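You operate a simulated robot arm through the tools that you are given. There is no shell and no other tool. Be economical: measure what you need, move in short steps, check, and stop when the job is done.

The job below is to be done with a simulated robot arm. You get a single attempt, and the scene is never put back.

Task
Fetch the scale that the card in the reader names, give it a blue sticker and book it out.
Fine: the scale ends on the teal mat with one sticker, the dispenser in its tray, the card in the bin marked done. Set down upright: blue sticker dispenser.
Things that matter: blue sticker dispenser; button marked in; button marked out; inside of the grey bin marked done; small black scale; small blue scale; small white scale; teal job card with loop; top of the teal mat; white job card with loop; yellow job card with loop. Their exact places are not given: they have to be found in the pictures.

Only the result counts: the job must be done as asked and must still hold three seconds after the hand-in. Knocking over, shifting, dropping, spilling or breaking anything else fails it.

Robot
A 6-joint arm with a two-finger parallel gripper on a trunk, on a base that drives. Base frame: it is fixed to the floor where the robot stands at the start and does not move with it; the origin is under the middle of the robot, x ahead of it, y to its left, z up. Readings come in mm, degrees, newtons and seconds.
With the tool pointing down near the work surface it reaches from about 100 to 680 mm from the robot's upright axis, wherever it stands. Its first joint turns from -166.0 to 166.0 degrees. Places, roughly: blue sticker dispenser [1000, 750, 1000]; button marked in [800, 200, 1000]; button marked out [900, 200, 1000]; inside of the grey bin marked done [1100, -300, 900]; top of the teal mat [900, 0, 900]. Payload 3.91 kg.
The TCP is the grasp point between the finger pads, 30 mm short of the fingertips. In the tool frame z runs along the fingers and y along their closing line. Largest opening 110 mm; finger width 20, thickness 10; the body of the gripper, 48 by 112 mm, starts 55 mm behind the TCP.
Orientation is told as [roll, pitch, yaw] about the base's x, y, z axes, in that order, counted from this pose: with the fingers straight down and closing along the base's y, the tool's x points along the base's -x, its y along +y and its z along -z.

Tools
- The arm moves only by the tool drive_tool. Its argument "increments" is one flat list of numbers, 7 for each row, row after row: the shift along the tool's x, y, z in units of 20 mm (1.0 is 20 mm), then the turn, a rotation vector about the tool's x, y, z in units of 4 degrees (1.0 is 4 degrees), then the finger opening in mm, from 0 to 110. In form: [x, y, z, ax, ay, az, hand, x, y, z, ax, ay, az, hand, ...]. A call has 1 to 12 rows; each row shifts and turns the commanded pose from where the row before left it, along the tool's axes as they then stand. A call with a number of a shift or a turn outside -1 to 1 is refused whole. A row lasts 0.2 s, in which the tool goes at most 50 mm and 8.6 degrees; a call with a longer step from one row to the next is refused whole, and so is a gripper value outside its range. A pose out of reach is approached as far as the arm can. The call stops where the force on the tool passes 50 N (or 10 N more than at its start, if that is more) or the arm is blocked; 0.2 s more then pass. Each finger travels about 45 mm/s and halts on what it meets, pressing with about 44 N; the grip force reading is that of the motor and also rises with nothing between the fingers. The clock runs only during rows and for 0.2 s after the last one: add rows that do not move to give the fingers time. The reply holds the time, the measured pose of the TCP, the force on the tool along the base axes, the opening and the grip force, in the units named above and with some noise, with the torque about the TCP (base axes, N m) and any sound that the robot's microphone picked up.
- Cameras (640 x 400 px; columns grow to the right, rows downward): "scene" is now at [11.4, 127.8, 1562.1]; the picture's right is [-0.30, -0.95, 0.00], its down [-0.49, 0.16, -0.86] and it looks along [0.82, -0.26, -0.52] (base axes); focal length 291 px, centre (320, 200). "wrist" rides on the gripper at [71, 22, -107] in the tool frame; the picture's right is [-0.29, 0.96, 0.00], its down [-0.76, -0.23, -0.61] and it looks along [-0.58, -0.18, 0.79] (tool axes); focal length 243 px, centre (320, 200).
- snapshot(camera): a new picture of that camera. It takes no simulated time.
- lift_body(by): slides the trunk up (or, below 0, down) by that many mm; the arm and the scene camera ride with it, the base frame stays. It gives what a move gives, with no picture.
- steer(legs): drives the robot by 1 to 6 legs, each [ahead, left, turn to the left] in mm, mm and degrees, along the robot's own axes; the way and the turn of a leg run together, so that a leg with both is an arc; at most 1500 mm and 180 degrees a leg. The arm and the cameras ride along, it lands a little off, and it stops where it bumps. It gives what a move gives.
- aim_head(pan, tilt): turns the head with the scene camera to pan (to the left, within 86 degrees either way) and tilt (down, from -29 to 69), counted from straight ahead of the robot. It gives what a move gives.
- measure_at(camera, pixels): there is no depth. For up to 12 entries [column, row, z] of the newest picture of that camera ("zoom" is the newest enlarged one), the place [x, y] in the base frame at which the ray of that pixel passes the height z, good to about 2 mm, but the place of the scene camera against the robot may be out by one fixed shift of up to 25 mm in any direction. It takes no simulated time.
- zoom(camera, box): a new picture of the part [left, top, right, bottom] of that camera's present view, enlarged. It takes no simulated time.
- close_job(): hands the job in; it is judged then, once.

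Work in short steps. Measure before you move; look again where a grasp or a placing could have gone wrong, and mend it. You have 80 turns and 48 pictures in all, those below and enlarged ones among them. Open the gripper and draw the arm clear of the work before you hand the job in, unless the task says otherwise; then end with one line.

The tools are called after "Emit:" by a JSON object that holds its "fn" and its "kwargs". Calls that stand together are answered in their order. drive_tool: Moves the arm, as the interface text tells. Its arguments: {"type":"object","properties":{"increments":{"type":"array"}},"required":["increments"]} The other tools are called the same way: lift_body (by) slides the trunk up or down; steer (legs) drives the base; aim_head (pan, tilt) turns the head that bears the scene camera; snapshot (camera) takes a picture; measure_at (camera, pixels) gives the place at which the rays of pixels pass given heights; zoom (camera, box) takes an enlarged picture of a part of a camera's view; close_job () hands the job in.

At the start:

```text
time: 0.0
eef_pos: [322.2, -35.6, 1344.2]
tcp_rot: [0.0, 0.0, 0.1]
ft_force: [0.0, -0.4, 0.3]
torque: [0.02, -0.04, 0.0]
grip_width: 109.9
finger_force: 0.1
trunk travel left (down, up): [-513.0, 77.0]
robot x, y, heading: [-0.9, -3.0, 0.1]
head pan, tilt: [-17.4, 31.2]
```

scene: 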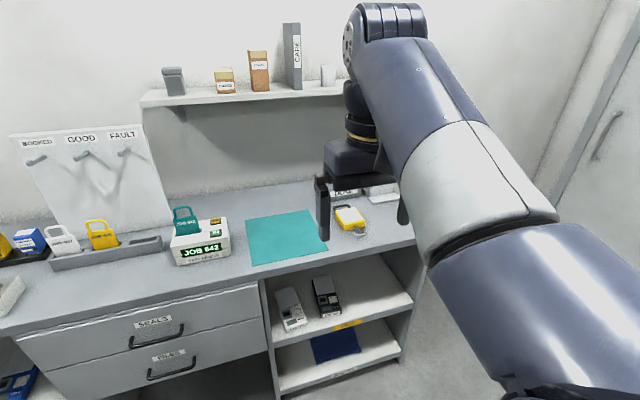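
wrist: 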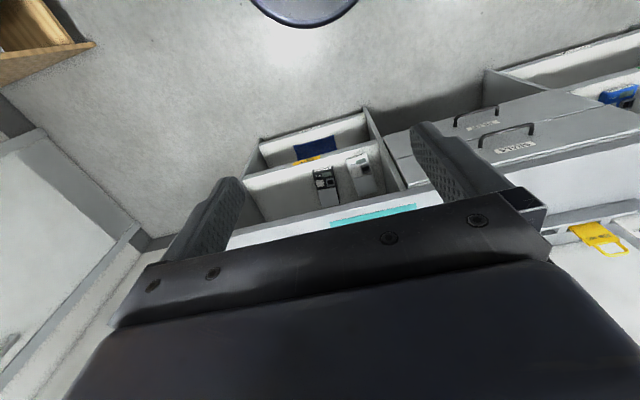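

The card reader is at about (200,245) with a teal card in it; I enlarge it and the surroundings to read what it names.

Emit:
{"fn": "zoom", "kwargs": {"camera": "scene", "box": [150, 190, 270, 280]}}

Emit:
{"fn": "zoom", "kwargs": {"camera": "scene", "box": [0, 110, 170, 290]}}

Emit:
{"fn": "zoom", "kwargs": {"camera": "scene", "box": [250, 170, 420, 370]}}

```text
4.44 times, centred on (210, 235) of scene
```

zoom: 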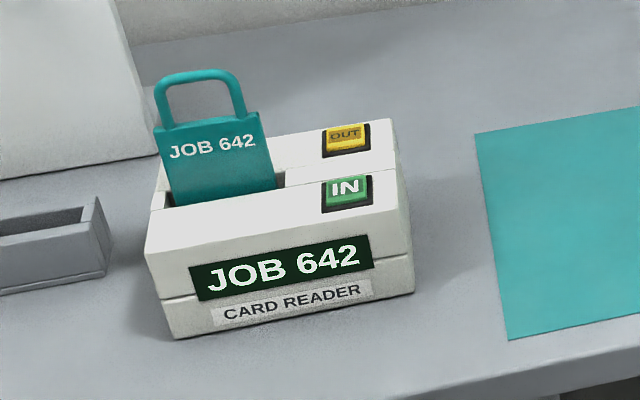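

```text
2.22 times, centred on (85, 200) of scene
```

zoom: 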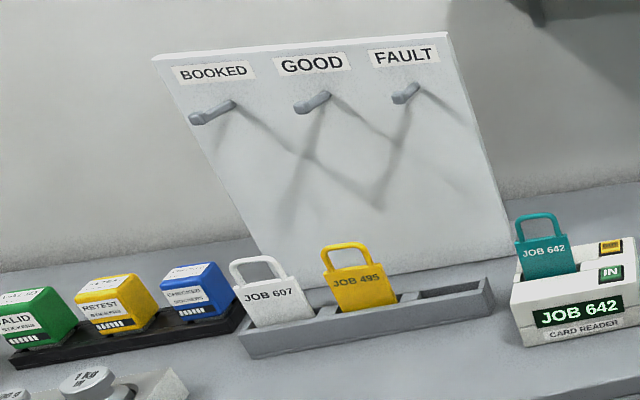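

```text
2.00 times, centred on (335, 270) of scene
```

zoom: 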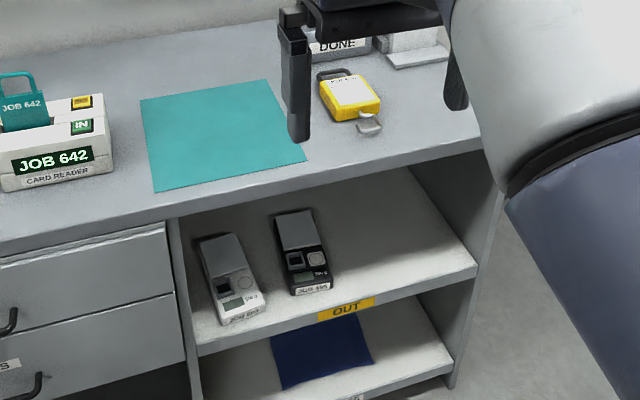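

The card reads JOB 642. The white and black scales are on the upper shelf, and something blue is at the lower left of the view (15,385). I zoom in on the scale labels and turn the head left.

Emit:
{"fn": "zoom", "kwargs": {"camera": "scene", "box": [265, 275, 355, 340]}}

Emit:
{"fn": "aim_head", "kwargs": {"pan": 35, "tilt": 38}}

Emit:
{"fn": "snapshot", "kwargs": {"camera": "scene"}}

```text
6.15 times, centred on (310, 308) of scene
```

zoom: 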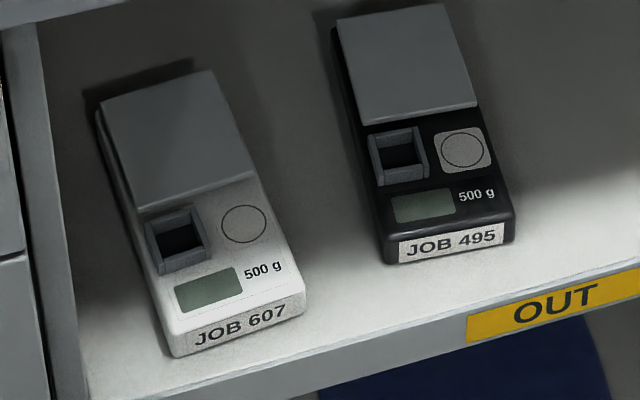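

```text
time: 1.2
eef_pos: [323.7, -33.9, 1343.0]
tcp_rot: [0.0, 0.0, 0.0]
ft_force: [-0.9, 0.3, 0.2]
torque: [0.07, 0.01, 0.03]
grip_width: 110.1
finger_force: 0.0
trunk travel left (down, up): [-513.0, 77.0]
robot x, y, heading: [2.4, 1.4, -0.2]
head pan, tilt: [35.0, 38.0]
```

```text
41 pictures are left
```

scene: 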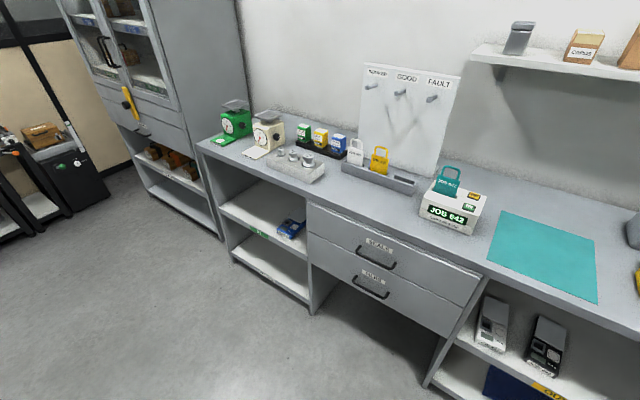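

A blue scale sits on the left shelf at (292,228); I enlarge it.

Emit:
{"fn": "zoom", "kwargs": {"camera": "scene", "box": [250, 195, 330, 250]}}

Emit:
{"fn": "zoom", "kwargs": {"camera": "scene", "box": [200, 90, 370, 200]}}

Emit:
{"fn": "measure_at", "kwargs": {"camera": "scene", "pixels": [[292, 228, 700], [292, 238, 680], [339, 140, 950], [472, 195, 1000], [470, 205, 1000], [545, 255, 900], [200, 142, 900], [640, 328, 900], [311, 200, 900], [482, 270, 900]]}}

```text
7.27 times, centred on (290, 222) of scene
```

zoom: 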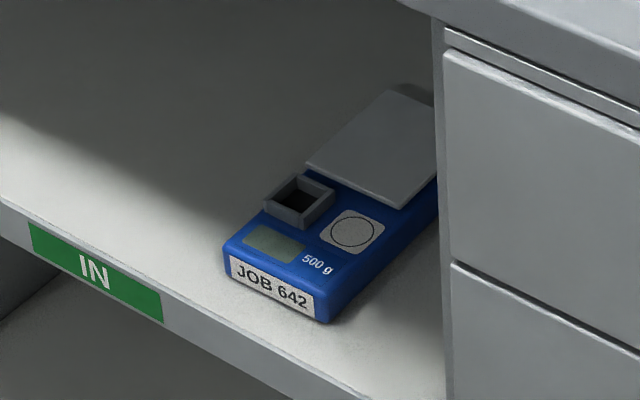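

```text
3.64 times, centred on (285, 145) of scene
```

zoom: 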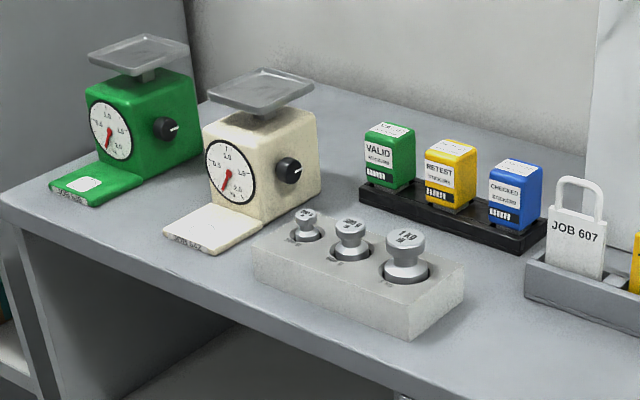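

```text
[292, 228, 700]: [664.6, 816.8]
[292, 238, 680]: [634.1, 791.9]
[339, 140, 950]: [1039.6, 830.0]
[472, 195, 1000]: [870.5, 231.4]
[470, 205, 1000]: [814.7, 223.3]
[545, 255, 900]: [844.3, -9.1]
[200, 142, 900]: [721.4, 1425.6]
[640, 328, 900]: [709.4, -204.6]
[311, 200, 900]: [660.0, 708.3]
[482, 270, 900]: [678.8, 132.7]
```

The blue scale carries JOB 642, so it's the target. I drive left to stand in front of it and look from there for a second viewpoint.

Emit:
{"fn": "steer", "kwargs": {"legs": [[0, 780, 0]]}}

Emit:
{"fn": "aim_head", "kwargs": {"pan": 0, "tilt": 48}}

Emit:
{"fn": "snapshot", "kwargs": {"camera": "scene"}}

Emit:
{"fn": "snapshot", "kwargs": {"camera": "wrist"}}

```text
time: 5.4
eef_pos: [325.5, 735.9, 1343.7]
tcp_rot: [0.0, 0.0, -0.6]
ft_force: [-0.5, 1.0, 0.2]
torque: [0.01, 0.01, 0.03]
grip_width: 110.1
finger_force: 0.1
trunk travel left (down, up): [-513.0, 77.0]
robot x, y, heading: [2.0, 772.7, -0.5]
head pan, tilt: [35.0, 38.0]
```

```text
time: 6.4
eef_pos: [325.7, 736.2, 1343.8]
tcp_rot: [0.0, 0.1, -0.5]
ft_force: [-0.8, 0.0, 0.3]
torque: [0.03, 0.0, 0.01]
grip_width: 109.8
finger_force: 0.0
trunk travel left (down, up): [-513.0, 77.0]
robot x, y, heading: [-0.2, 772.9, -0.4]
head pan, tilt: [0.0, 48.0]
```

```text
38 pictures are left
```

scene: 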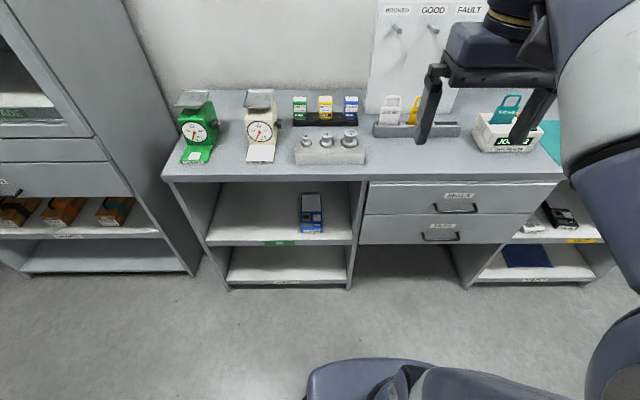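

```text
37 pictures are left
```

wrist: 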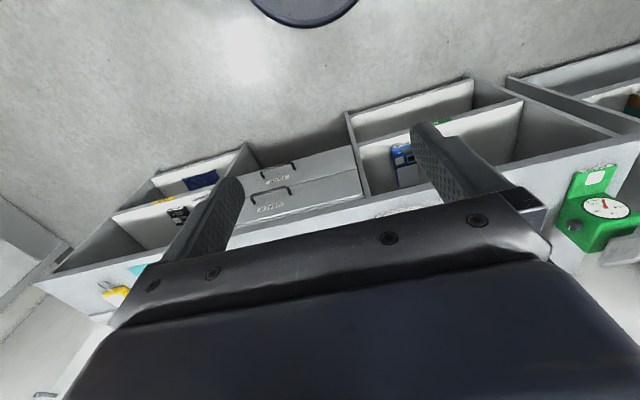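

I enlarge the scale and measure points at several heights from this second viewpoint to find the shelf height.

Emit:
{"fn": "zoom", "kwargs": {"camera": "scene", "box": [280, 175, 360, 250]}}

Emit:
{"fn": "measure_at", "kwargs": {"camera": "scene", "pixels": [[322, 233, 600], [322, 233, 700], [302, 232, 600], [302, 232, 700], [365, 180, 900], [365, 180, 850], [163, 182, 900], [353, 244, 600], [353, 244, 700], [206, 245, 650], [350, 97, 1000], [350, 122, 920]]}}

```text
5.33 times, centred on (320, 212) of scene
```

zoom: 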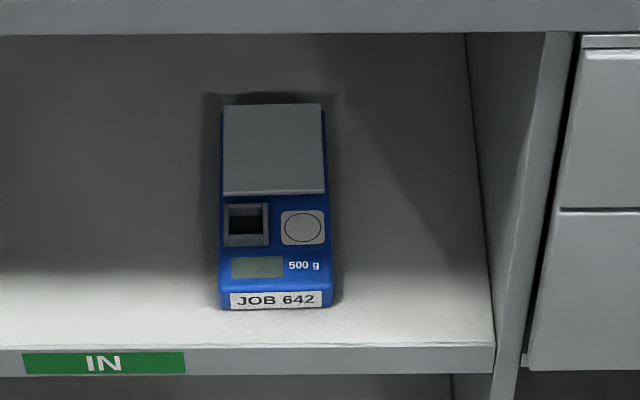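

```text
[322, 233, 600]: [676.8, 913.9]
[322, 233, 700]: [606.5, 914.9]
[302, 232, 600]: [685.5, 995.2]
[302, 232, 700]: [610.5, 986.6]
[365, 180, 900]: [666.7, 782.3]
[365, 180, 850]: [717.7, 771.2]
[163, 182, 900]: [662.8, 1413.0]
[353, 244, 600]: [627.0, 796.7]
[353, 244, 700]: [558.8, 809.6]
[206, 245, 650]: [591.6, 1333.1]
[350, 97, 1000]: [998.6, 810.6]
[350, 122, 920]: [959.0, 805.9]
```

Shelf height still comes out between 520 and 575. I drive left to line up with the scale, tilt the tool forward 40° about its y, and lower the trunk so the wrist camera can measure it directly.

Emit:
{"fn": "steer", "kwargs": {"legs": [[0, 200, 0]]}}

Emit:
{"fn": "drive_tool", "kwargs": {"increments": [0, 0, 0, 0, -1, 0, 110, 0, 0, 0, 0, -1, 0, 110, 0, 0, 0, 0, -1, 0, 110, 0, 0, 0, 0, -1, 0, 110, 0, 0, 0, 0, -1, 0, 110, 0, 0, 0, 0, -1, 0, 110, 0, 0, 0, 0, -1, 0, 110, 0, 0, 0, 0, -1, 0, 110, 0, 0, 0, 0, -1, 0, 110, 0, 0, 0, 0, -1, 0, 110]}}

Emit:
{"fn": "lift_body", "kwargs": {"by": -505}}

Emit:
{"fn": "snapshot", "kwargs": {"camera": "wrist"}}

Emit:
{"fn": "snapshot", "kwargs": {"camera": "scene"}}

```text
time: 8.0
eef_pos: [327.0, 934.3, 1343.8]
tcp_rot: [-0.1, 0.0, -0.5]
ft_force: [0.2, 0.2, -0.7]
torque: [0.0, 0.02, -0.04]
grip_width: 109.8
finger_force: 0.0
trunk travel left (down, up): [-513.0, 77.0]
robot x, y, heading: [5.1, 970.9, -0.6]
head pan, tilt: [0.0, 48.0]
```

```text
time: 10.2
eef_pos: [328.2, 934.5, 1342.3]
tcp_rot: [0.0, -40.1, -0.5]
ft_force: [-0.1, 0.3, -0.7]
torque: [0.01, 0.0, 0.04]
grip_width: 110.2
finger_force: 0.0
trunk travel left (down, up): [-513.0, 77.0]
robot x, y, heading: [6.9, 971.2, -0.4]
head pan, tilt: [0.0, 48.0]
```

```text
refused: -505 is not a number from -400 to 400
```

```text
35 pictures are left
```

wrist: 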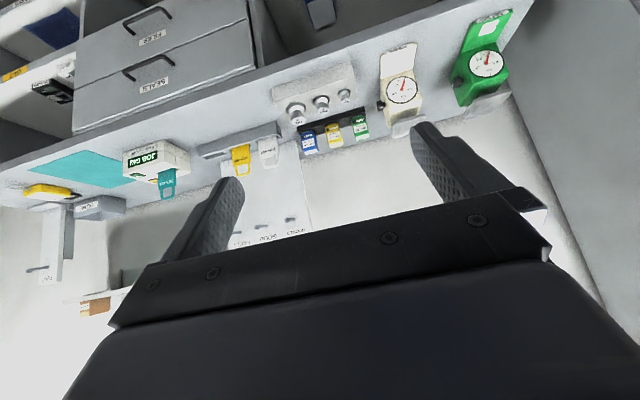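

```text
34 pictures are left
```

scene: 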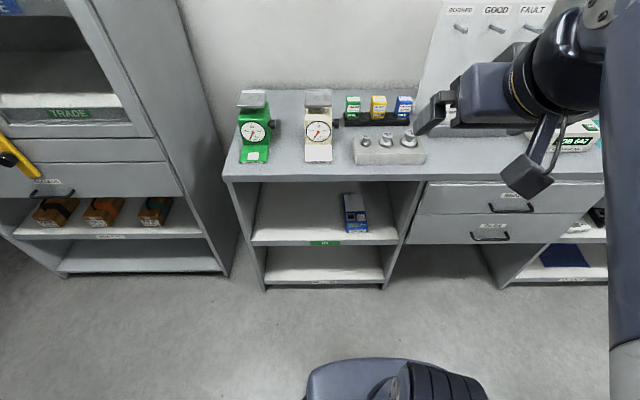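

Both views measure the same features, so I take rays from each (mat corner, dispenser, worktop edge, reader) to compare them and find the scene camera's offset.

Emit:
{"fn": "measure_at", "kwargs": {"camera": "wrist", "pixels": [[310, 154, 900], [310, 154, 950], [304, 135, 900], [304, 135, 1000], [28, 178, 900], [82, 151, 900], [250, 75, 900], [250, 75, 850], [388, 44, 900], [165, 150, 1000], [142, 152, 950], [505, 10, 900]]}}

Emit:
{"fn": "measure_at", "kwargs": {"camera": "scene", "pixels": [[397, 117, 900], [397, 117, 950], [404, 96, 1000], [410, 97, 950], [425, 180, 900], [425, 180, 850], [306, 161, 900], [367, 233, 550], [346, 233, 550], [367, 233, 520], [395, 244, 550], [240, 163, 900]]}}

Emit:
{"fn": "lift_body", "kwargs": {"by": -400}}

Emit:
{"fn": "snapshot", "kwargs": {"camera": "wrist"}}

Emit:
{"fn": "snapshot", "kwargs": {"camera": "scene"}}

```text
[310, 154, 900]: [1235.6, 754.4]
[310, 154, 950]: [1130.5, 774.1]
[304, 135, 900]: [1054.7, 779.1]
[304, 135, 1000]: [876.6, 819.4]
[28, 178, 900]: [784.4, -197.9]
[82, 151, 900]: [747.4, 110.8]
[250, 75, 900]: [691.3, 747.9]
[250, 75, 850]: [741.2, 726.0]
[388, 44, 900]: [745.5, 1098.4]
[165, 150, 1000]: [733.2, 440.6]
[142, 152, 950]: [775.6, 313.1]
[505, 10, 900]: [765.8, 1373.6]
```

```text
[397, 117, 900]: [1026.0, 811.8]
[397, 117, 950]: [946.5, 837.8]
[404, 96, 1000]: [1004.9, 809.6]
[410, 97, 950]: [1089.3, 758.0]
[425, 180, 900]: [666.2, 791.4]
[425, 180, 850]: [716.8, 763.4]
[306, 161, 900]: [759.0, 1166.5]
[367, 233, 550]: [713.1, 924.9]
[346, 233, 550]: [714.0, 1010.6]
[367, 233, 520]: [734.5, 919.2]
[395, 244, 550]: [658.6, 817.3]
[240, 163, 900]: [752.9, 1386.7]
```

```text
time: 12.5
eef_pos: [292.9, 943.3, 909.0]
tcp_rot: [7.6, -10.1, -3.9]
ft_force: [0.2, -0.8, 0.4]
torque: [-0.02, 0.0, -0.02]
grip_width: 110.1
finger_force: 0.1
trunk travel left (down, up): [-272.0, 318.0]
robot x, y, heading: [4.6, 971.7, -0.5]
head pan, tilt: [0.0, 48.0]
stopped: the arm was blocked; the commanded pose is now the measured one
```

```text
33 pictures are left
```

wrist: 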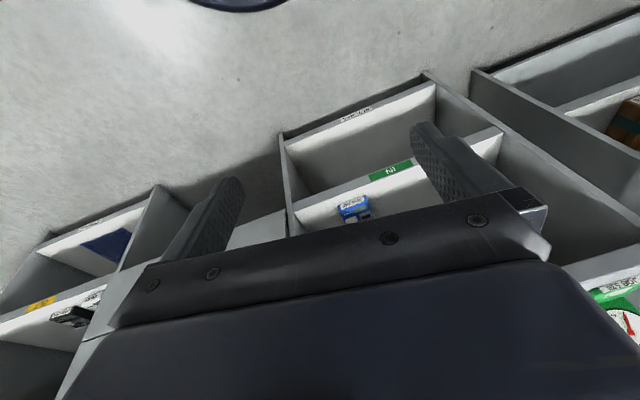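

```text
32 pictures are left
```

scene: 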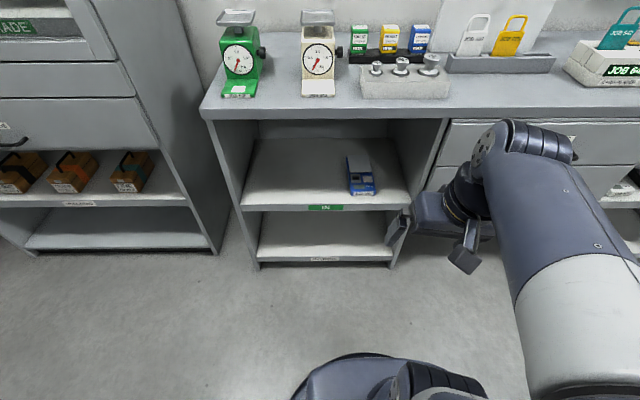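

Lowering was stopped by a blocked arm at trunk −241 (TCP 293, 943, 909), though nothing in the scene looks disturbed. I turn the tool back to a 40° tilt while moving it slightly forward.

Emit:
{"fn": "drive_tool", "kwargs": {"increments": [-0.5, 0, 0, 0.24, -0.94, -0.12, 110, -0.5, 0, 0, 0.24, -0.94, -0.12, 110, -0.5, 0, 0, 0.24, -0.94, -0.12, 110, -0.5, 0, 0.2, 0.24, -0.94, -0.12, 110, -0.5, 0, 0.2, 0.24, -0.94, -0.12, 110, -0.5, 0, 0.3, 0.24, -0.94, -0.12, 110, -0.5, 0, 0.3, 0.24, -0.94, -0.12, 110, -0.5, 0, 0.3, 0.24, -0.94, -0.12, 110]}}

```text
time: 14.3
eef_pos: [379.1, 933.0, 913.6]
tcp_rot: [-1.5, -39.7, -2.5]
ft_force: [0.1, 0.0, 0.4]
torque: [-0.01, -0.04, 0.0]
grip_width: 110.1
finger_force: 0.0
trunk travel left (down, up): [-272.0, 318.0]
robot x, y, heading: [5.3, 974.6, -0.1]
head pan, tilt: [0.0, 48.0]
```

Orientation is restored. I lower the trunk in a smaller step and check.

Emit:
{"fn": "lift_body", "kwargs": {"by": -130}}

Emit:
{"fn": "snapshot", "kwargs": {"camera": "wrist"}}

```text
time: 15.1
eef_pos: [309.5, 944.5, 768.7]
tcp_rot: [0.2, -25.2, -3.1]
ft_force: [0.1, -0.3, 1.3]
torque: [0.0, 0.0, -0.02]
grip_width: 109.8
finger_force: 0.1
trunk travel left (down, up): [-231.0, 359.0]
robot x, y, heading: [1.8, 971.2, -0.4]
head pan, tilt: [0.0, 48.0]
stopped: the arm was blocked; the commanded pose is now the measured one
```

```text
31 pictures are left
```

wrist: 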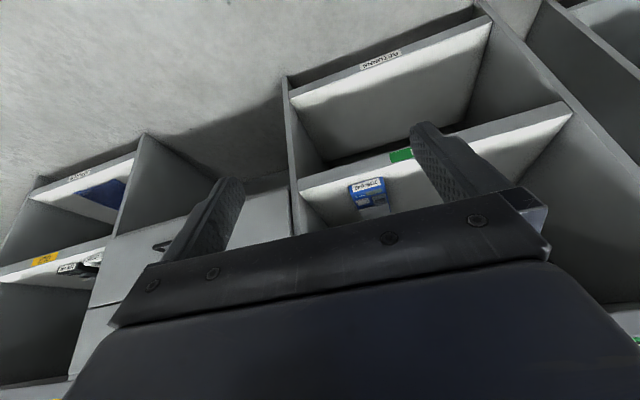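

The trunk sinks only a little and then the arm gets pushed, so it is probably touching the robot's own body. I measure the scale and shelf edge from this wrist view, then lift the trunk slightly to free it.

Emit:
{"fn": "measure_at", "kwargs": {"camera": "wrist", "pixels": [[348, 186, 500], [348, 186, 600], [384, 177, 500], [384, 177, 600], [302, 187, 500], [302, 187, 600], [573, 105, 500], [573, 105, 600], [573, 113, 550]]}}

Emit:
{"fn": "lift_body", "kwargs": {"by": 60}}

Emit:
{"fn": "aim_head", "kwargs": {"pan": -20, "tilt": 60}}

Emit:
{"fn": "snapshot", "kwargs": {"camera": "scene"}}

```text
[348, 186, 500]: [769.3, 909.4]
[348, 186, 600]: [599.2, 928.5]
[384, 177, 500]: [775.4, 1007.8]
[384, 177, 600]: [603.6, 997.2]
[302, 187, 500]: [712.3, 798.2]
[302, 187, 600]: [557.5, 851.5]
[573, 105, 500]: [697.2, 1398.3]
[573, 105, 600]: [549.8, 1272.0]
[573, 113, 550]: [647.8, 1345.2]
```

```text
time: 16.1
eef_pos: [312.9, 943.6, 831.7]
tcp_rot: [0.0, -25.8, -2.9]
ft_force: [-0.7, -0.4, -0.3]
torque: [0.02, -0.03, -0.02]
grip_width: 110.1
finger_force: 0.0
trunk travel left (down, up): [-291.0, 299.0]
robot x, y, heading: [5.3, 972.7, -0.6]
head pan, tilt: [0.0, 48.0]
```

```text
time: 17.0
eef_pos: [312.9, 944.5, 833.2]
tcp_rot: [0.1, -25.8, -2.9]
ft_force: [-0.1, -0.3, 0.8]
torque: [0.0, -0.05, -0.05]
grip_width: 109.9
finger_force: 0.0
trunk travel left (down, up): [-291.0, 299.0]
robot x, y, heading: [8.9, 972.8, -0.5]
head pan, tilt: [-20.0, 60.0]
```

```text
30 pictures are left
```

scene: 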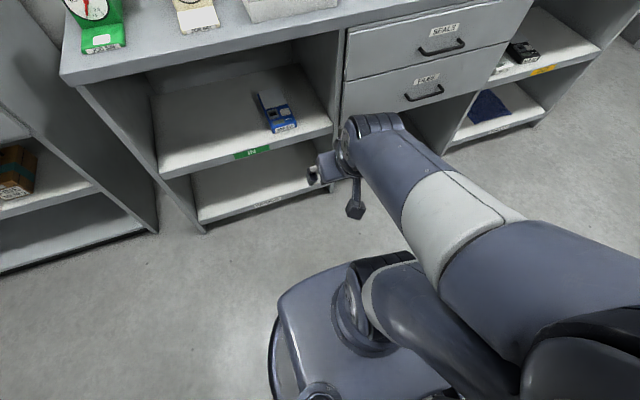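

The rays agree on shelf height z≈500, with the scale front at x≈765 and y≈909–1008. I drive ahead 220 mm so the arm works less folded, then look.

Emit:
{"fn": "steer", "kwargs": {"legs": [[220, 0, 0]]}}

Emit:
{"fn": "drive_tool", "kwargs": {"increments": [0, 0, 0.5, 0, -1, 0, 110, 0, 0, 0.5, 0, -1, 0, 110, 0, 0, 0.5, 0, -1, 0, 110, 0.5, 0, 0.5, 0, -1, 0, 110, 0.5, 0, 0.5, 0, 0, 0, 110, 0.5, 0, 0.5, 0, 0, 0, 110, 0.5, 0, 0.5, 0, 0, 0, 110, 0.5, 0, 0.5, 0, 0, 0, 110, 0.5, 0, 0.5, 0, 0, 0, 110, 0.5, 0, 0.5, 0, 0, 0, 110]}}

Emit:
{"fn": "lift_body", "kwargs": {"by": -100}}

Emit:
{"fn": "snapshot", "kwargs": {"camera": "wrist"}}

```text
time: 18.6
eef_pos: [529.3, 943.4, 832.2]
tcp_rot: [0.1, -25.7, -2.7]
ft_force: [-0.3, 0.6, 0.4]
torque: [-0.02, 0.01, 0.04]
grip_width: 109.8
finger_force: 0.1
trunk travel left (down, up): [-291.0, 299.0]
robot x, y, heading: [222.7, 972.4, -0.7]
head pan, tilt: [-20.0, 60.0]
```

```text
time: 20.9
eef_pos: [563.3, 944.1, 764.6]
tcp_rot: [0.1, -44.0, -2.8]
ft_force: [0.9, 0.3, 0.4]
torque: [0.03, 0.02, 0.04]
grip_width: 110.2
finger_force: 0.0
out of reach, approached as far as the arm can: row 4, 5, 6, 7, 9, 10
trunk travel left (down, up): [-291.0, 299.0]
robot x, y, heading: [223.0, 972.3, -0.4]
head pan, tilt: [-20.0, 60.0]
```

```text
time: 22.2
eef_pos: [562.0, 943.3, 663.2]
tcp_rot: [0.1, -44.0, -2.6]
ft_force: [0.3, -0.2, -1.2]
torque: [0.02, 0.01, -0.03]
grip_width: 110.0
finger_force: 0.2
trunk travel left (down, up): [-191.0, 399.0]
robot x, y, heading: [221.6, 965.8, -0.3]
head pan, tilt: [-20.0, 60.0]
```

```text
29 pictures are left
```

wrist: 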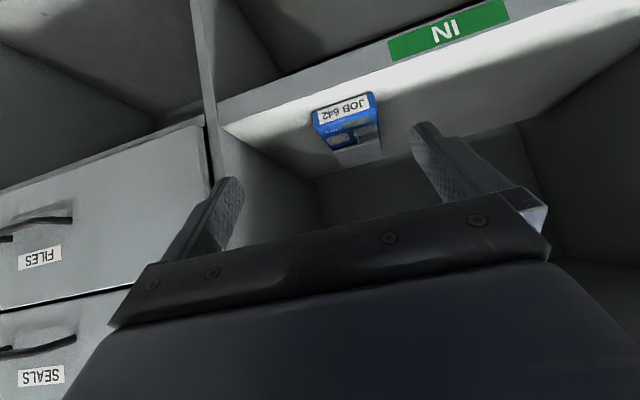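

A clear view: the scale's front bottom edge runs (314,118)–(370,96), and the shelf front edge runs from (220,125). I measure these and zoom in.

Emit:
{"fn": "measure_at", "kwargs": {"camera": "wrist", "pixels": [[316, 126, 500], [316, 126, 520], [372, 93, 500], [372, 93, 520], [219, 104, 500], [222, 124, 500], [380, 153, 540], [329, 167, 540]]}}

Emit:
{"fn": "zoom", "kwargs": {"camera": "wrist", "box": [290, 75, 410, 180]}}

```text
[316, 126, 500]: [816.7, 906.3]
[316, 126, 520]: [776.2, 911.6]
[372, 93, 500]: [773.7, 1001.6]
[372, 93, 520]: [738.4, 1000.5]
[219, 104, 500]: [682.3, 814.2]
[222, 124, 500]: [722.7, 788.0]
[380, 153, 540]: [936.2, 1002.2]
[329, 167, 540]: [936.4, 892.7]
```

```text
3.81 times, centred on (350, 128) of wrist
```

zoom: 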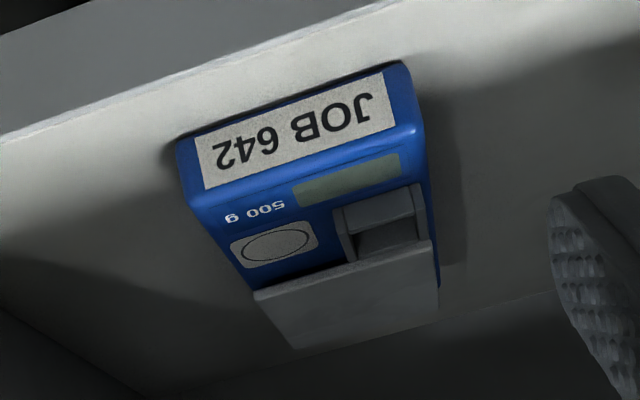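

Emit:
{"fn": "measure_at", "kwargs": {"camera": "zoom", "pixels": [[176, 142, 490], [176, 142, 505], [390, 65, 490], [390, 65, 505], [197, 210, 530], [197, 210, 540], [415, 130, 530], [415, 130, 540], [437, 290, 540], [295, 348, 540], [255, 295, 540], [0, 140, 500]]}}

Emit:
{"fn": "lift_body", "kwargs": {"by": -70}}

Emit:
{"fn": "zoom", "kwargs": {"camera": "wrist", "box": [260, 75, 420, 215]}}

```text
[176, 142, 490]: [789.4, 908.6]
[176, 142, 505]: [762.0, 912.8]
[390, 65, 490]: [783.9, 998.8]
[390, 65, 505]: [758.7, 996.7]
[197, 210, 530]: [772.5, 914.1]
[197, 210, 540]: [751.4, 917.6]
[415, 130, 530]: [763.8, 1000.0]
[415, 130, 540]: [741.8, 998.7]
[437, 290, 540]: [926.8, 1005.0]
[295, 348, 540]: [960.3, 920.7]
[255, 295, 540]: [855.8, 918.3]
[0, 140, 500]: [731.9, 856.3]
```

```text
time: 23.3
eef_pos: [562.1, 943.2, 593.9]
tcp_rot: [0.1, -44.0, -2.6]
ft_force: [0.5, 0.5, -0.1]
torque: [0.01, 0.02, 0.02]
grip_width: 110.1
finger_force: 0.2
trunk travel left (down, up): [-121.0, 469.0]
robot x, y, heading: [222.5, 965.9, -0.5]
head pan, tilt: [-20.0, 60.0]
```

```text
2.86 times, centred on (340, 145) of wrist
```

zoom: 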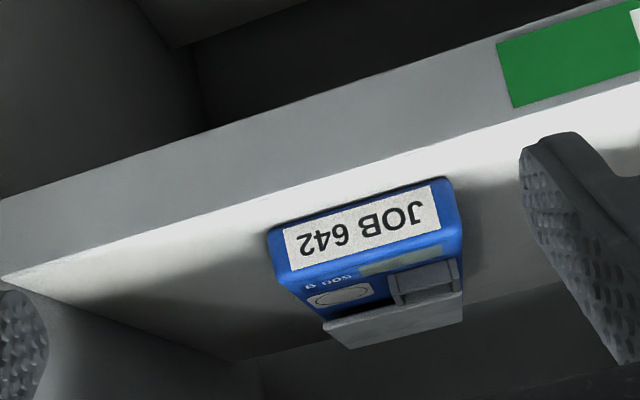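

A second view from 70 mm lower; I measure the same corners to fix the height.

Emit:
{"fn": "measure_at", "kwargs": {"camera": "zoom", "pixels": [[268, 230, 490], [268, 230, 505], [440, 179, 490], [440, 179, 505], [287, 272, 530], [287, 272, 540], [460, 222, 530], [460, 222, 540], [0, 278, 500], [463, 303, 540], [350, 348, 540]]}}

```text
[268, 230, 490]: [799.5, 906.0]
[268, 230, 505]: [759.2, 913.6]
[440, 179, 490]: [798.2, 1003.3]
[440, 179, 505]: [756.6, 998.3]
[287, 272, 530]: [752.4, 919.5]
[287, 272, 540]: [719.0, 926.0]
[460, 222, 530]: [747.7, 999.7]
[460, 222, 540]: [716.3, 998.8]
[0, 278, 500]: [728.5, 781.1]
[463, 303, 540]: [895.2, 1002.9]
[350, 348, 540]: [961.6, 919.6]
```

Triangulated: shelf z≈502, scale front x≈765, y 912–998 (centre about 957 at mid-length), yaw about +3°, body about 26 mm high. I align the yaw and y and move forward a little.

Emit:
{"fn": "drive_tool", "kwargs": {"increments": [-0.51, 0.09, 0.263, -0.12, 0, -0.126, 110, -0.51, 0.09, 0.263, -0.12, 0, -0.126, 110, -0.51, 0.09, 0.263, -0.12, 0, -0.126, 110, -0.51, 0.09, 0.263, -0.12, 0, -0.126, 110, -0.51, 0.09, 0.263, -0.12, 0, -0.126, 110, -0.51, 0.09, 0.263, -0.12, 0, -0.126, 110, -0.51, 0.09, 0.263, -0.12, 0, -0.126, 110, -0.51, 0.09, 0.263, -0.12, 0, -0.126, 110]}}

Emit:
{"fn": "lift_body", "kwargs": {"by": -50}}

Emit:
{"fn": "aim_head", "kwargs": {"pan": 0, "tilt": 50}}

Emit:
{"fn": "snapshot", "kwargs": {"camera": "scene"}}

```text
time: 25.1
eef_pos: [632.2, 961.0, 604.9]
tcp_rot: [0.8, -41.7, 2.6]
ft_force: [-0.2, 0.8, 0.1]
torque: [0.02, -0.01, -0.02]
grip_width: 109.8
finger_force: 0.1
trunk travel left (down, up): [-121.0, 469.0]
robot x, y, heading: [220.9, 967.0, -0.4]
head pan, tilt: [-20.0, 60.0]
```

```text
time: 26.0
eef_pos: [632.9, 960.1, 554.4]
tcp_rot: [0.7, -41.8, 2.5]
ft_force: [-0.3, -0.5, -0.1]
torque: [0.01, 0.01, 0.0]
grip_width: 109.9
finger_force: 0.1
trunk travel left (down, up): [-71.0, 519.0]
robot x, y, heading: [224.6, 968.7, -0.6]
head pan, tilt: [-20.0, 60.0]
```

```text
time: 26.8
eef_pos: [633.4, 959.3, 554.8]
tcp_rot: [0.6, -41.9, 2.4]
ft_force: [0.0, 0.3, -0.1]
torque: [-0.03, -0.01, 0.02]
grip_width: 109.7
finger_force: 0.1
trunk travel left (down, up): [-71.0, 519.0]
robot x, y, heading: [223.3, 968.1, -0.3]
head pan, tilt: [0.0, 50.0]
```

```text
26 pictures are left
```

scene: 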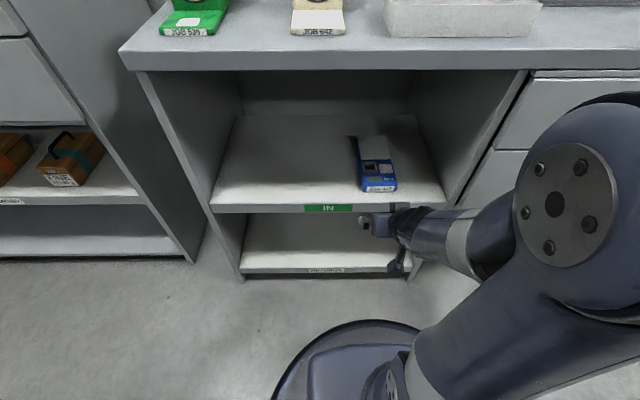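

The tool is in front of the scale. I zoom once more to compare the labels of the larger scale and the small blue one, and advance 110 mm into the shelf opening with the fingers open.

Emit:
{"fn": "zoom", "kwargs": {"camera": "scene", "box": [270, 0, 420, 210]}}

Emit:
{"fn": "drive_tool", "kwargs": {"increments": [-0.704, -0.05, 0.576, 0, 0, 0, 110, -0.704, -0.05, 0.576, 0, 0, 0, 110, -0.704, -0.05, 0.576, 0, 0, 0, 110, -0.704, -0.05, 0.576, 0, 0, 0, 110, -0.704, -0.05, 0.576, 0, 0, 0, 110, -0.704, -0.05, 0.576, 0, 0, 0, 110, 0, 0, 0, 0, 0, 0, 110]}}

Emit:
{"fn": "snapshot", "kwargs": {"camera": "wrist"}}

```text
1.90 times, centred on (345, 105) of scene
```

zoom: 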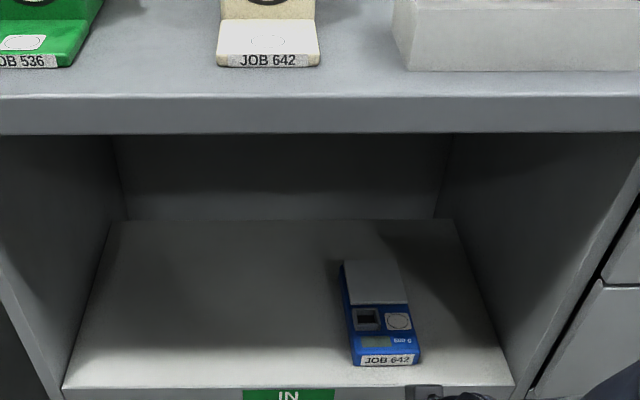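

```text
time: 28.4
eef_pos: [741.5, 959.2, 560.0]
tcp_rot: [0.7, -41.8, 2.3]
ft_force: [-1.1, -0.1, 0.0]
torque: [0.0, -0.01, -0.01]
grip_width: 109.7
finger_force: 0.0
trunk travel left (down, up): [-71.0, 519.0]
robot x, y, heading: [226.6, 972.7, -0.5]
head pan, tilt: [0.0, 50.0]
```

```text
24 pictures are left
```

wrist: 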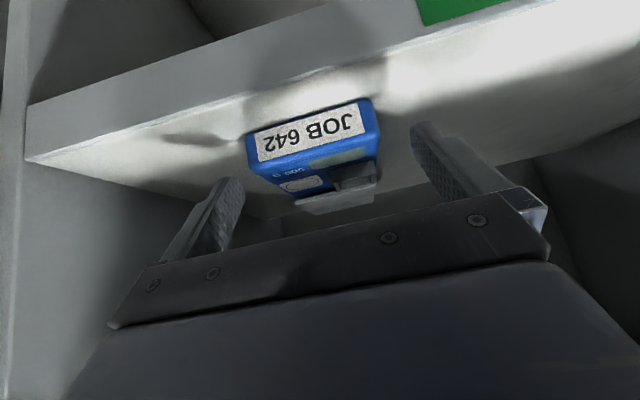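

The blue scale sits squarely between the fingers in this view. I measure its bottom front edge (247,135)–(369,98) at z=502 to check the centring before going further.

Emit:
{"fn": "measure_at", "kwargs": {"camera": "wrist", "pixels": [[247, 136, 502], [369, 98, 502], [253, 172, 528], [379, 136, 528], [298, 208, 545], [378, 182, 545]]}}

```text
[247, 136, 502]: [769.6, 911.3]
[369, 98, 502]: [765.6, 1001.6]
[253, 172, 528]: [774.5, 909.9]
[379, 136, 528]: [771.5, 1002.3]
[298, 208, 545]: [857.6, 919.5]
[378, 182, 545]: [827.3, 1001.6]
```

Width is about 90, centred at y≈957–960 with yaw 2.5°. I advance 94 mm above the scale sides.

Emit:
{"fn": "drive_tool", "kwargs": {"increments": [-0.583, -0.037, 0.523, 0, 0, 0, 110, -0.583, -0.037, 0.523, 0, 0, 0, 110, -0.583, -0.037, 0.523, 0, 0, 0, 110, -0.583, -0.037, 0.523, 0, 0, 0, 110, -0.583, -0.037, 0.523, 0, 0, 0, 110, -0.583, -0.037, 0.523, 0, 0, 0, 110, 0, 0, 0, 0, 0, 0, 110]}}

Emit:
{"fn": "snapshot", "kwargs": {"camera": "wrist"}}

```text
time: 30.0
eef_pos: [836.6, 960.9, 560.3]
tcp_rot: [0.7, -41.7, 2.5]
ft_force: [-0.5, 0.6, -0.9]
torque: [-0.01, -0.02, 0.02]
grip_width: 110.2
finger_force: 0.0
trunk travel left (down, up): [-71.0, 519.0]
robot x, y, heading: [221.4, 968.4, -0.3]
head pan, tilt: [0.0, 50.0]
```

```text
23 pictures are left
```

wrist: 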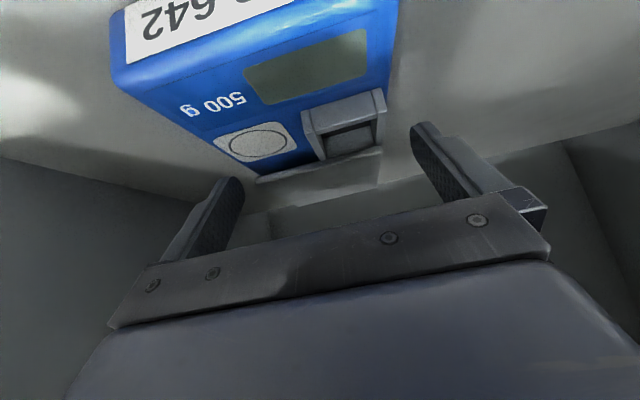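

I check the scale sides at the fingers' depth before descending.

Emit:
{"fn": "measure_at", "kwargs": {"camera": "wrist", "pixels": [[120, 90, 528], [180, 133, 528], [225, 166, 528], [393, 50, 528], [386, 120, 528], [235, 182, 537], [415, 125, 537], [380, 150, 545], [255, 182, 545]]}}

```text
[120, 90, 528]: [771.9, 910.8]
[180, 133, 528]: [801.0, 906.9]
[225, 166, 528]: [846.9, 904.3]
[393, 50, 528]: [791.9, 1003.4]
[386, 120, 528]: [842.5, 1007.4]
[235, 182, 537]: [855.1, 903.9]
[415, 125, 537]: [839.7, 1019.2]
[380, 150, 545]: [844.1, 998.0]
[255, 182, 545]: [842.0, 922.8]
```

The scale sides are about 914–1004 and the open fingers at 906–1016, so they clear. I descend 24 mm with the fingertips 5 mm above the shelf.

Emit:
{"fn": "drive_tool", "kwargs": {"increments": [0.2, -0.02, 0.2235, 0, 0, 0, 110, 0.2, -0.02, 0.2235, 0, 0, 0, 110, 0.2, -0.02, 0.2235, 0, 0, 0, 110, 0.2, -0.02, 0.2235, 0, 0, 0, 110, 0, 0, 0, 0, 0, 0, 110]}}

```text
time: 31.2
eef_pos: [836.5, 959.2, 535.0]
tcp_rot: [0.7, -41.9, 2.5]
ft_force: [0.0, 0.1, 0.8]
torque: [0.0, -0.01, -0.03]
grip_width: 110.1
finger_force: 0.0
trunk travel left (down, up): [-71.0, 519.0]
robot x, y, heading: [227.4, 970.5, -0.5]
head pan, tilt: [0.0, 50.0]
```

No contact. I close the fingers to 60 (they halt on the scale).

Emit:
{"fn": "drive_tool", "kwargs": {"increments": [0, 0, 0, 0, 0, 0, 98, 0, 0, 0, 0, 0, 0, 92, 0, 0, 0, 0, 0, 0, 85, 0, 0, 0, 0, 0, 0, 75, 0, 0, 0, 0, 0, 0, 60, 0, 0, 0, 0, 0, 0, 60]}}

Emit:
{"fn": "snapshot", "kwargs": {"camera": "wrist"}}

```text
time: 32.6
eef_pos: [837.2, 959.7, 535.7]
tcp_rot: [0.7, -41.8, 2.4]
ft_force: [-0.1, 0.3, -0.7]
torque: [-0.15, -0.09, -0.14]
grip_width: 93.8
finger_force: 43.7
trunk travel left (down, up): [-71.0, 519.0]
robot x, y, heading: [224.2, 972.5, -0.6]
head pan, tilt: [0.0, 50.0]
```

```text
22 pictures are left
```

wrist: 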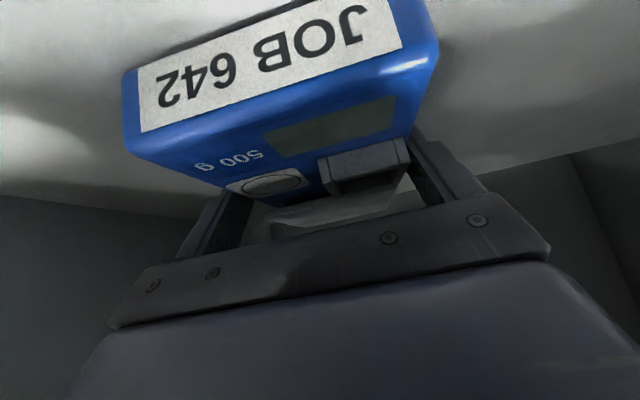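

Gripped at 93.8 mm with 44 N. I lift 30 mm and check.

Emit:
{"fn": "drive_tool", "kwargs": {"increments": [-0.2, 0, -0.223, 0, 0, 0, 60, -0.2, 0, -0.223, 0, 0, 0, 60, -0.2, 0, -0.223, 0, 0, 0, 60, -0.2, 0, -0.223, 0, 0, 0, 60, -0.2, 0, -0.223, 0, 0, 0, 60, 0, 0, 0, 0, 0, 0, 60]}}

Emit:
{"fn": "snapshot", "kwargs": {"camera": "scene"}}

```text
time: 34.0
eef_pos: [837.8, 958.1, 567.2]
tcp_rot: [0.6, -41.7, 2.5]
ft_force: [0.3, -1.2, -3.5]
torque: [-0.04, 0.11, 0.03]
grip_width: 93.9
finger_force: 44.0
trunk travel left (down, up): [-71.0, 519.0]
robot x, y, heading: [223.4, 968.8, -0.3]
head pan, tilt: [0.0, 50.0]
```

```text
21 pictures are left
```

scene: 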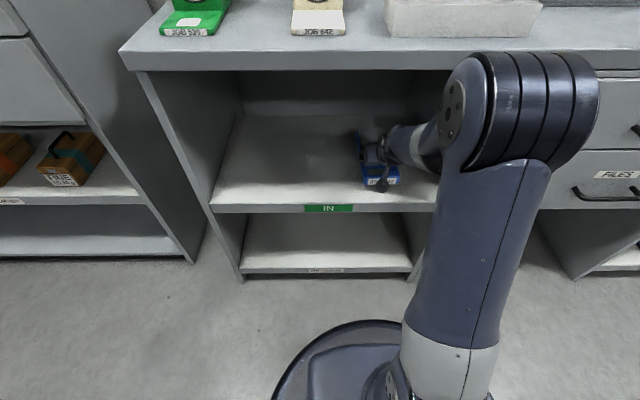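

Held: about 3.5 N of weight with little torque. I drive straight back out of the shelf, raise the trunk, and then drive right toward the mat.

Emit:
{"fn": "steer", "kwargs": {"legs": [[-360, 0, 0]]}}

Emit:
{"fn": "lift_body", "kwargs": {"by": 400}}

Emit:
{"fn": "lift_body", "kwargs": {"by": 110}}

Emit:
{"fn": "steer", "kwargs": {"legs": [[0, -950, 0]]}}

Emit:
{"fn": "aim_head", "kwargs": {"pan": 0, "tilt": 38}}

Emit:
{"fn": "snapshot", "kwargs": {"camera": "scene"}}

Emit:
{"fn": "snapshot", "kwargs": {"camera": "wrist"}}

```text
time: 36.3
eef_pos: [478.7, 959.7, 566.2]
tcp_rot: [0.6, -41.8, 2.4]
ft_force: [-0.5, -0.1, -4.8]
torque: [-0.01, 0.14, 0.04]
grip_width: 94.1
finger_force: 43.5
trunk travel left (down, up): [-71.0, 519.0]
robot x, y, heading: [-134.3, 973.0, -0.2]
head pan, tilt: [0.0, 50.0]
```

```text
time: 40.1
eef_pos: [479.7, 960.0, 965.9]
tcp_rot: [0.7, -41.7, 2.4]
ft_force: [-0.3, -0.2, -3.7]
torque: [0.0, 0.09, 0.0]
grip_width: 93.8
finger_force: 43.9
trunk travel left (down, up): [-471.0, 119.0]
robot x, y, heading: [-140.6, 973.6, -0.6]
head pan, tilt: [0.0, 50.0]
```

```text
time: 41.6
eef_pos: [478.6, 961.0, 1075.2]
tcp_rot: [0.7, -41.7, 2.3]
ft_force: [0.2, -0.5, -4.0]
torque: [-0.01, 0.12, 0.0]
grip_width: 93.8
finger_force: 43.8
trunk travel left (down, up): [-581.0, 9.0]
robot x, y, heading: [-134.4, 973.7, -0.3]
head pan, tilt: [0.0, 50.0]
```

```text
time: 46.6
eef_pos: [480.9, 6.9, 1076.2]
tcp_rot: [0.7, -41.7, 3.4]
ft_force: [0.4, -0.6, -3.9]
torque: [0.03, 0.15, -0.03]
grip_width: 93.9
finger_force: 44.2
trunk travel left (down, up): [-581.0, 9.0]
robot x, y, heading: [-133.3, 8.9, 0.7]
head pan, tilt: [0.0, 50.0]
```

```text
time: 47.3
eef_pos: [480.8, 7.7, 1076.1]
tcp_rot: [0.7, -41.7, 3.5]
ft_force: [-0.2, -0.2, -2.7]
torque: [-0.04, 0.14, 0.04]
grip_width: 94.0
finger_force: 44.1
trunk travel left (down, up): [-581.0, 9.0]
robot x, y, heading: [-133.2, 7.4, 0.5]
head pan, tilt: [0.0, 38.0]
```

```text
20 pictures are left
```

scene: 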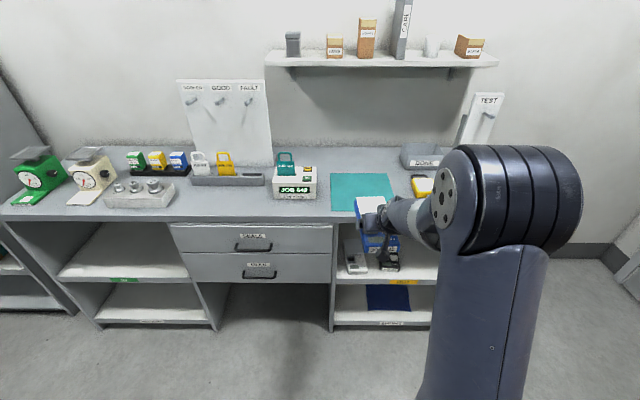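

```text
19 pictures are left
```

wrist: 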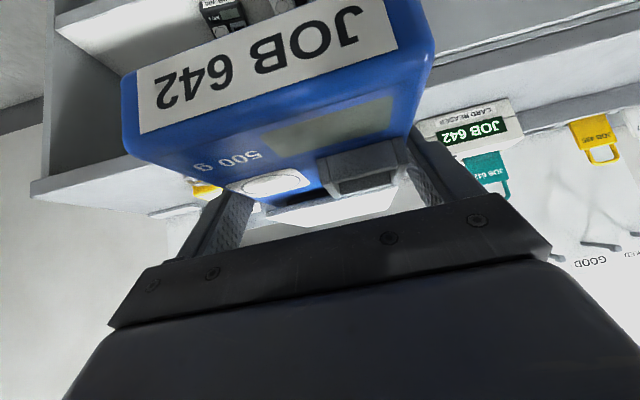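

The mat is at about (331–395, 173–211) and the reader at (295,185). I zoom in with both cameras to pin the counter height and the scene camera's offset.

Emit:
{"fn": "zoom", "kwargs": {"camera": "scene", "box": [260, 140, 400, 225]}}

Emit:
{"fn": "measure_at", "kwargs": {"camera": "scene", "pixels": [[331, 173, 900], [388, 173, 900], [332, 211, 900], [274, 196, 900], [316, 198, 900], [308, 170, 980], [308, 177, 980], [287, 152, 1030], [420, 160, 950], [423, 186, 920], [380, 222, 900]]}}

Emit:
{"fn": "measure_at", "kwargs": {"camera": "wrist", "pixels": [[420, 118, 900], [420, 118, 850], [508, 99, 900], [508, 99, 850], [504, 118, 960], [438, 140, 960], [505, 132, 940], [484, 197, 1040], [484, 197, 1000], [512, 193, 1000]]}}

Emit:
{"fn": "zoom", "kwargs": {"camera": "wrist", "box": [410, 80, 550, 210]}}

```text
4.57 times, centred on (330, 182) of scene
```

zoom: 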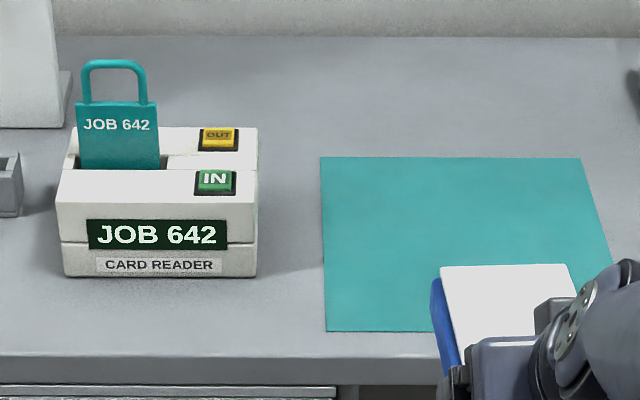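

```text
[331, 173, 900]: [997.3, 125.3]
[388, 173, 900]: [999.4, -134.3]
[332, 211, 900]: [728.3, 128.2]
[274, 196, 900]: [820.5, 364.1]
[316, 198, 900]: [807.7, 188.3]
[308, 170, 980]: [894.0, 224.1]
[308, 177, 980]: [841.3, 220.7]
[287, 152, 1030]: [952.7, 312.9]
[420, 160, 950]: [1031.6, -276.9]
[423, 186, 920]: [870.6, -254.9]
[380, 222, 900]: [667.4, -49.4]
```

```text
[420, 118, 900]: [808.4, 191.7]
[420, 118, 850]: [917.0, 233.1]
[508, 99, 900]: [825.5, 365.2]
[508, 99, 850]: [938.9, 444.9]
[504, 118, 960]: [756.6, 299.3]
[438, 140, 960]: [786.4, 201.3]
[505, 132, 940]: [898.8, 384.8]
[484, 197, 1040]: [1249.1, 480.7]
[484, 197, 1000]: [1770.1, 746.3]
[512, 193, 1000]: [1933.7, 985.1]
```

```text
3.08 times, centred on (480, 145) of wrist
```

zoom: 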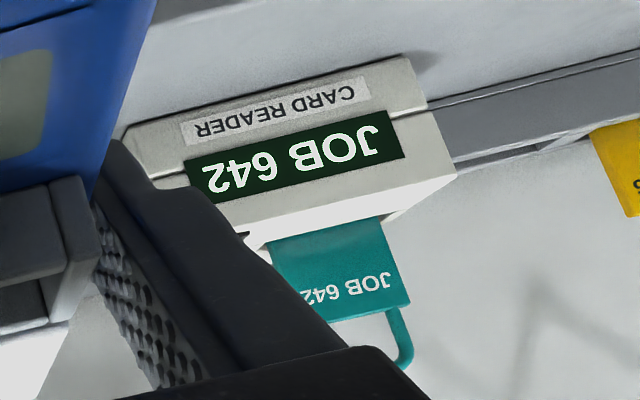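

Both cameras agree on the reader's bottom corners at z=900 (within about 4 mm), so the counter is at about 900 and the scene offset is small. The mat spans x 728–998, y −134–127. I drive ahead to bring the scale over it, then lower to about 15 mm above.

Emit:
{"fn": "steer", "kwargs": {"legs": [[369, -14, 0]]}}

Emit:
{"fn": "lift_body", "kwargs": {"by": -120}}

Emit:
{"fn": "snapshot", "kwargs": {"camera": "scene"}}

```text
time: 49.7
eef_pos: [845.3, 3.0, 1075.6]
tcp_rot: [0.6, -41.8, 3.8]
ft_force: [-0.1, -0.2, -4.0]
torque: [-0.01, 0.1, -0.03]
grip_width: 93.5
finger_force: 44.0
trunk travel left (down, up): [-581.0, 9.0]
robot x, y, heading: [230.1, 0.2, 1.0]
head pan, tilt: [0.0, 38.0]
```

```text
time: 51.2
eef_pos: [844.2, 4.2, 956.1]
tcp_rot: [0.7, -41.7, 3.9]
ft_force: [-0.4, 0.4, -2.9]
torque: [-0.04, 0.12, -0.02]
grip_width: 93.5
finger_force: 43.9
trunk travel left (down, up): [-461.0, 129.0]
robot x, y, heading: [229.0, -2.0, 1.4]
head pan, tilt: [0.0, 38.0]
```

```text
16 pictures are left
```

scene: 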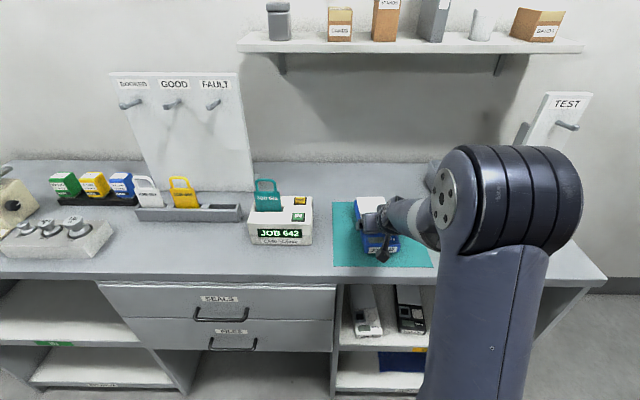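

The scale hovers over the mat with its bottom at about z 923. I go down 16 mm, then 4 mm finer.

Emit:
{"fn": "drive_tool", "kwargs": {"increments": [0.134, 0, 0.149, 0, 0, 0, 60, 0.134, 0, 0.149, 0, 0, 0, 60, 0.134, 0, 0.149, 0, 0, 0, 60, 0.134, 0, 0.149, 0, 0, 0, 60, 0.067, 0, 0.0745, 0, 0, 0, 60, 0.067, 0, 0.0745, 0, 0, 0, 60, 0, 0, 0, 0, 0, 0, 60]}}

```text
time: 52.8
eef_pos: [844.0, 5.0, 937.4]
tcp_rot: [0.5, -41.8, 4.0]
ft_force: [-0.1, 1.0, 4.2]
torque: [-0.25, -0.25, 0.14]
grip_width: 93.7
finger_force: 44.0
trunk travel left (down, up): [-461.0, 129.0]
robot x, y, heading: [227.6, -1.9, 1.2]
head pan, tilt: [0.0, 38.0]
```

Contact: the force went from −3.5 to +4.2 at TCP z 937.4, so the mat top is at about 903. I go 0.5 mm more and open slowly.

Emit:
{"fn": "drive_tool", "kwargs": {"increments": [0.017, 0, 0.019, 0, 0, 0, 60, 0, 0, 0, 0, 0, 0, 97, 0, 0, 0, 0, 0, 0, 102, 0, 0, 0, 0, 0, 0, 110, 0, 0, 0, 0, 0, 0, 110, 0, 0, 0, 0, 0, 0, 110]}}

Emit:
{"fn": "snapshot", "kwargs": {"camera": "wrist"}}

```text
time: 54.2
eef_pos: [843.9, 5.1, 935.0]
tcp_rot: [0.6, -41.7, 3.8]
ft_force: [0.5, 0.6, -0.5]
torque: [0.03, 0.02, 0.02]
grip_width: 109.9
finger_force: 0.0
trunk travel left (down, up): [-461.0, 129.0]
robot x, y, heading: [230.3, 2.6, 1.2]
head pan, tilt: [0.0, 38.0]
```

```text
15 pictures are left
```

wrist: 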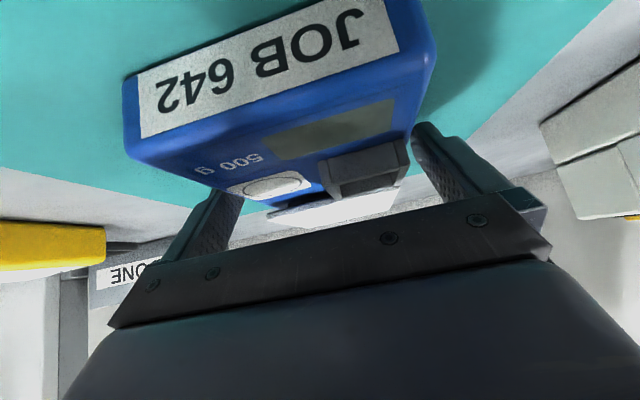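

The scale stands free on the mat. I raise the tool 90 mm, then back off and steepen it to about 26° tilt to look at the sticker patch.

Emit:
{"fn": "drive_tool", "kwargs": {"increments": [-0.5, 0, -0.558, 0, 0, 0, 110, -0.5, 0, -0.558, 0, 0, 0, 110, -0.5, 0, -0.558, 0, 0, 0, 110, -0.5, 0, -0.558, 0, 0, 0, 110, -0.5, 0, -0.558, 0, 0, 0, 110, -0.5, 0, -0.558, 0, 0, 0, 110, 0.8, 0, -0.6, 0, 1, 0, 110, 0.83, 0, -0.56, 0, 1, 0, 110, 0.85, 0, -0.52, 0, 1, 0, 110, 0.88, 0, -0.47, 0, 1, 0, 110, 0.9, 0, -0.43, 0, 0, 0, 110, 0, 0, 0, 0, 0, 0, 110]}}

Emit:
{"fn": "snapshot", "kwargs": {"camera": "wrist"}}

```text
time: 56.8
eef_pos: [746.1, -4.4, 1020.2]
tcp_rot: [0.6, -25.7, 4.0]
ft_force: [-0.2, 0.0, -0.8]
torque: [-0.03, 0.01, 0.0]
grip_width: 110.2
finger_force: 0.0
trunk travel left (down, up): [-461.0, 129.0]
robot x, y, heading: [232.1, 3.0, 0.9]
head pan, tilt: [0.0, 38.0]
```

```text
14 pictures are left
```

wrist: 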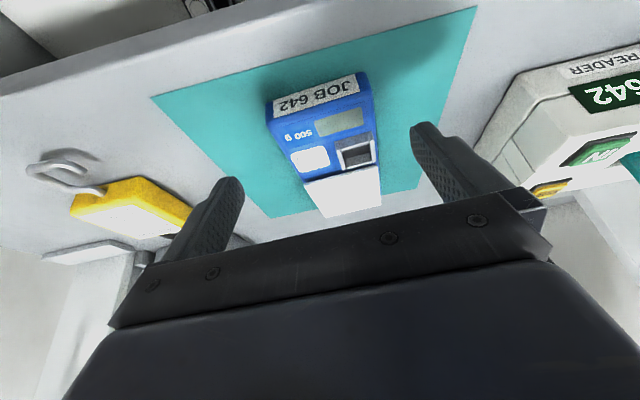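

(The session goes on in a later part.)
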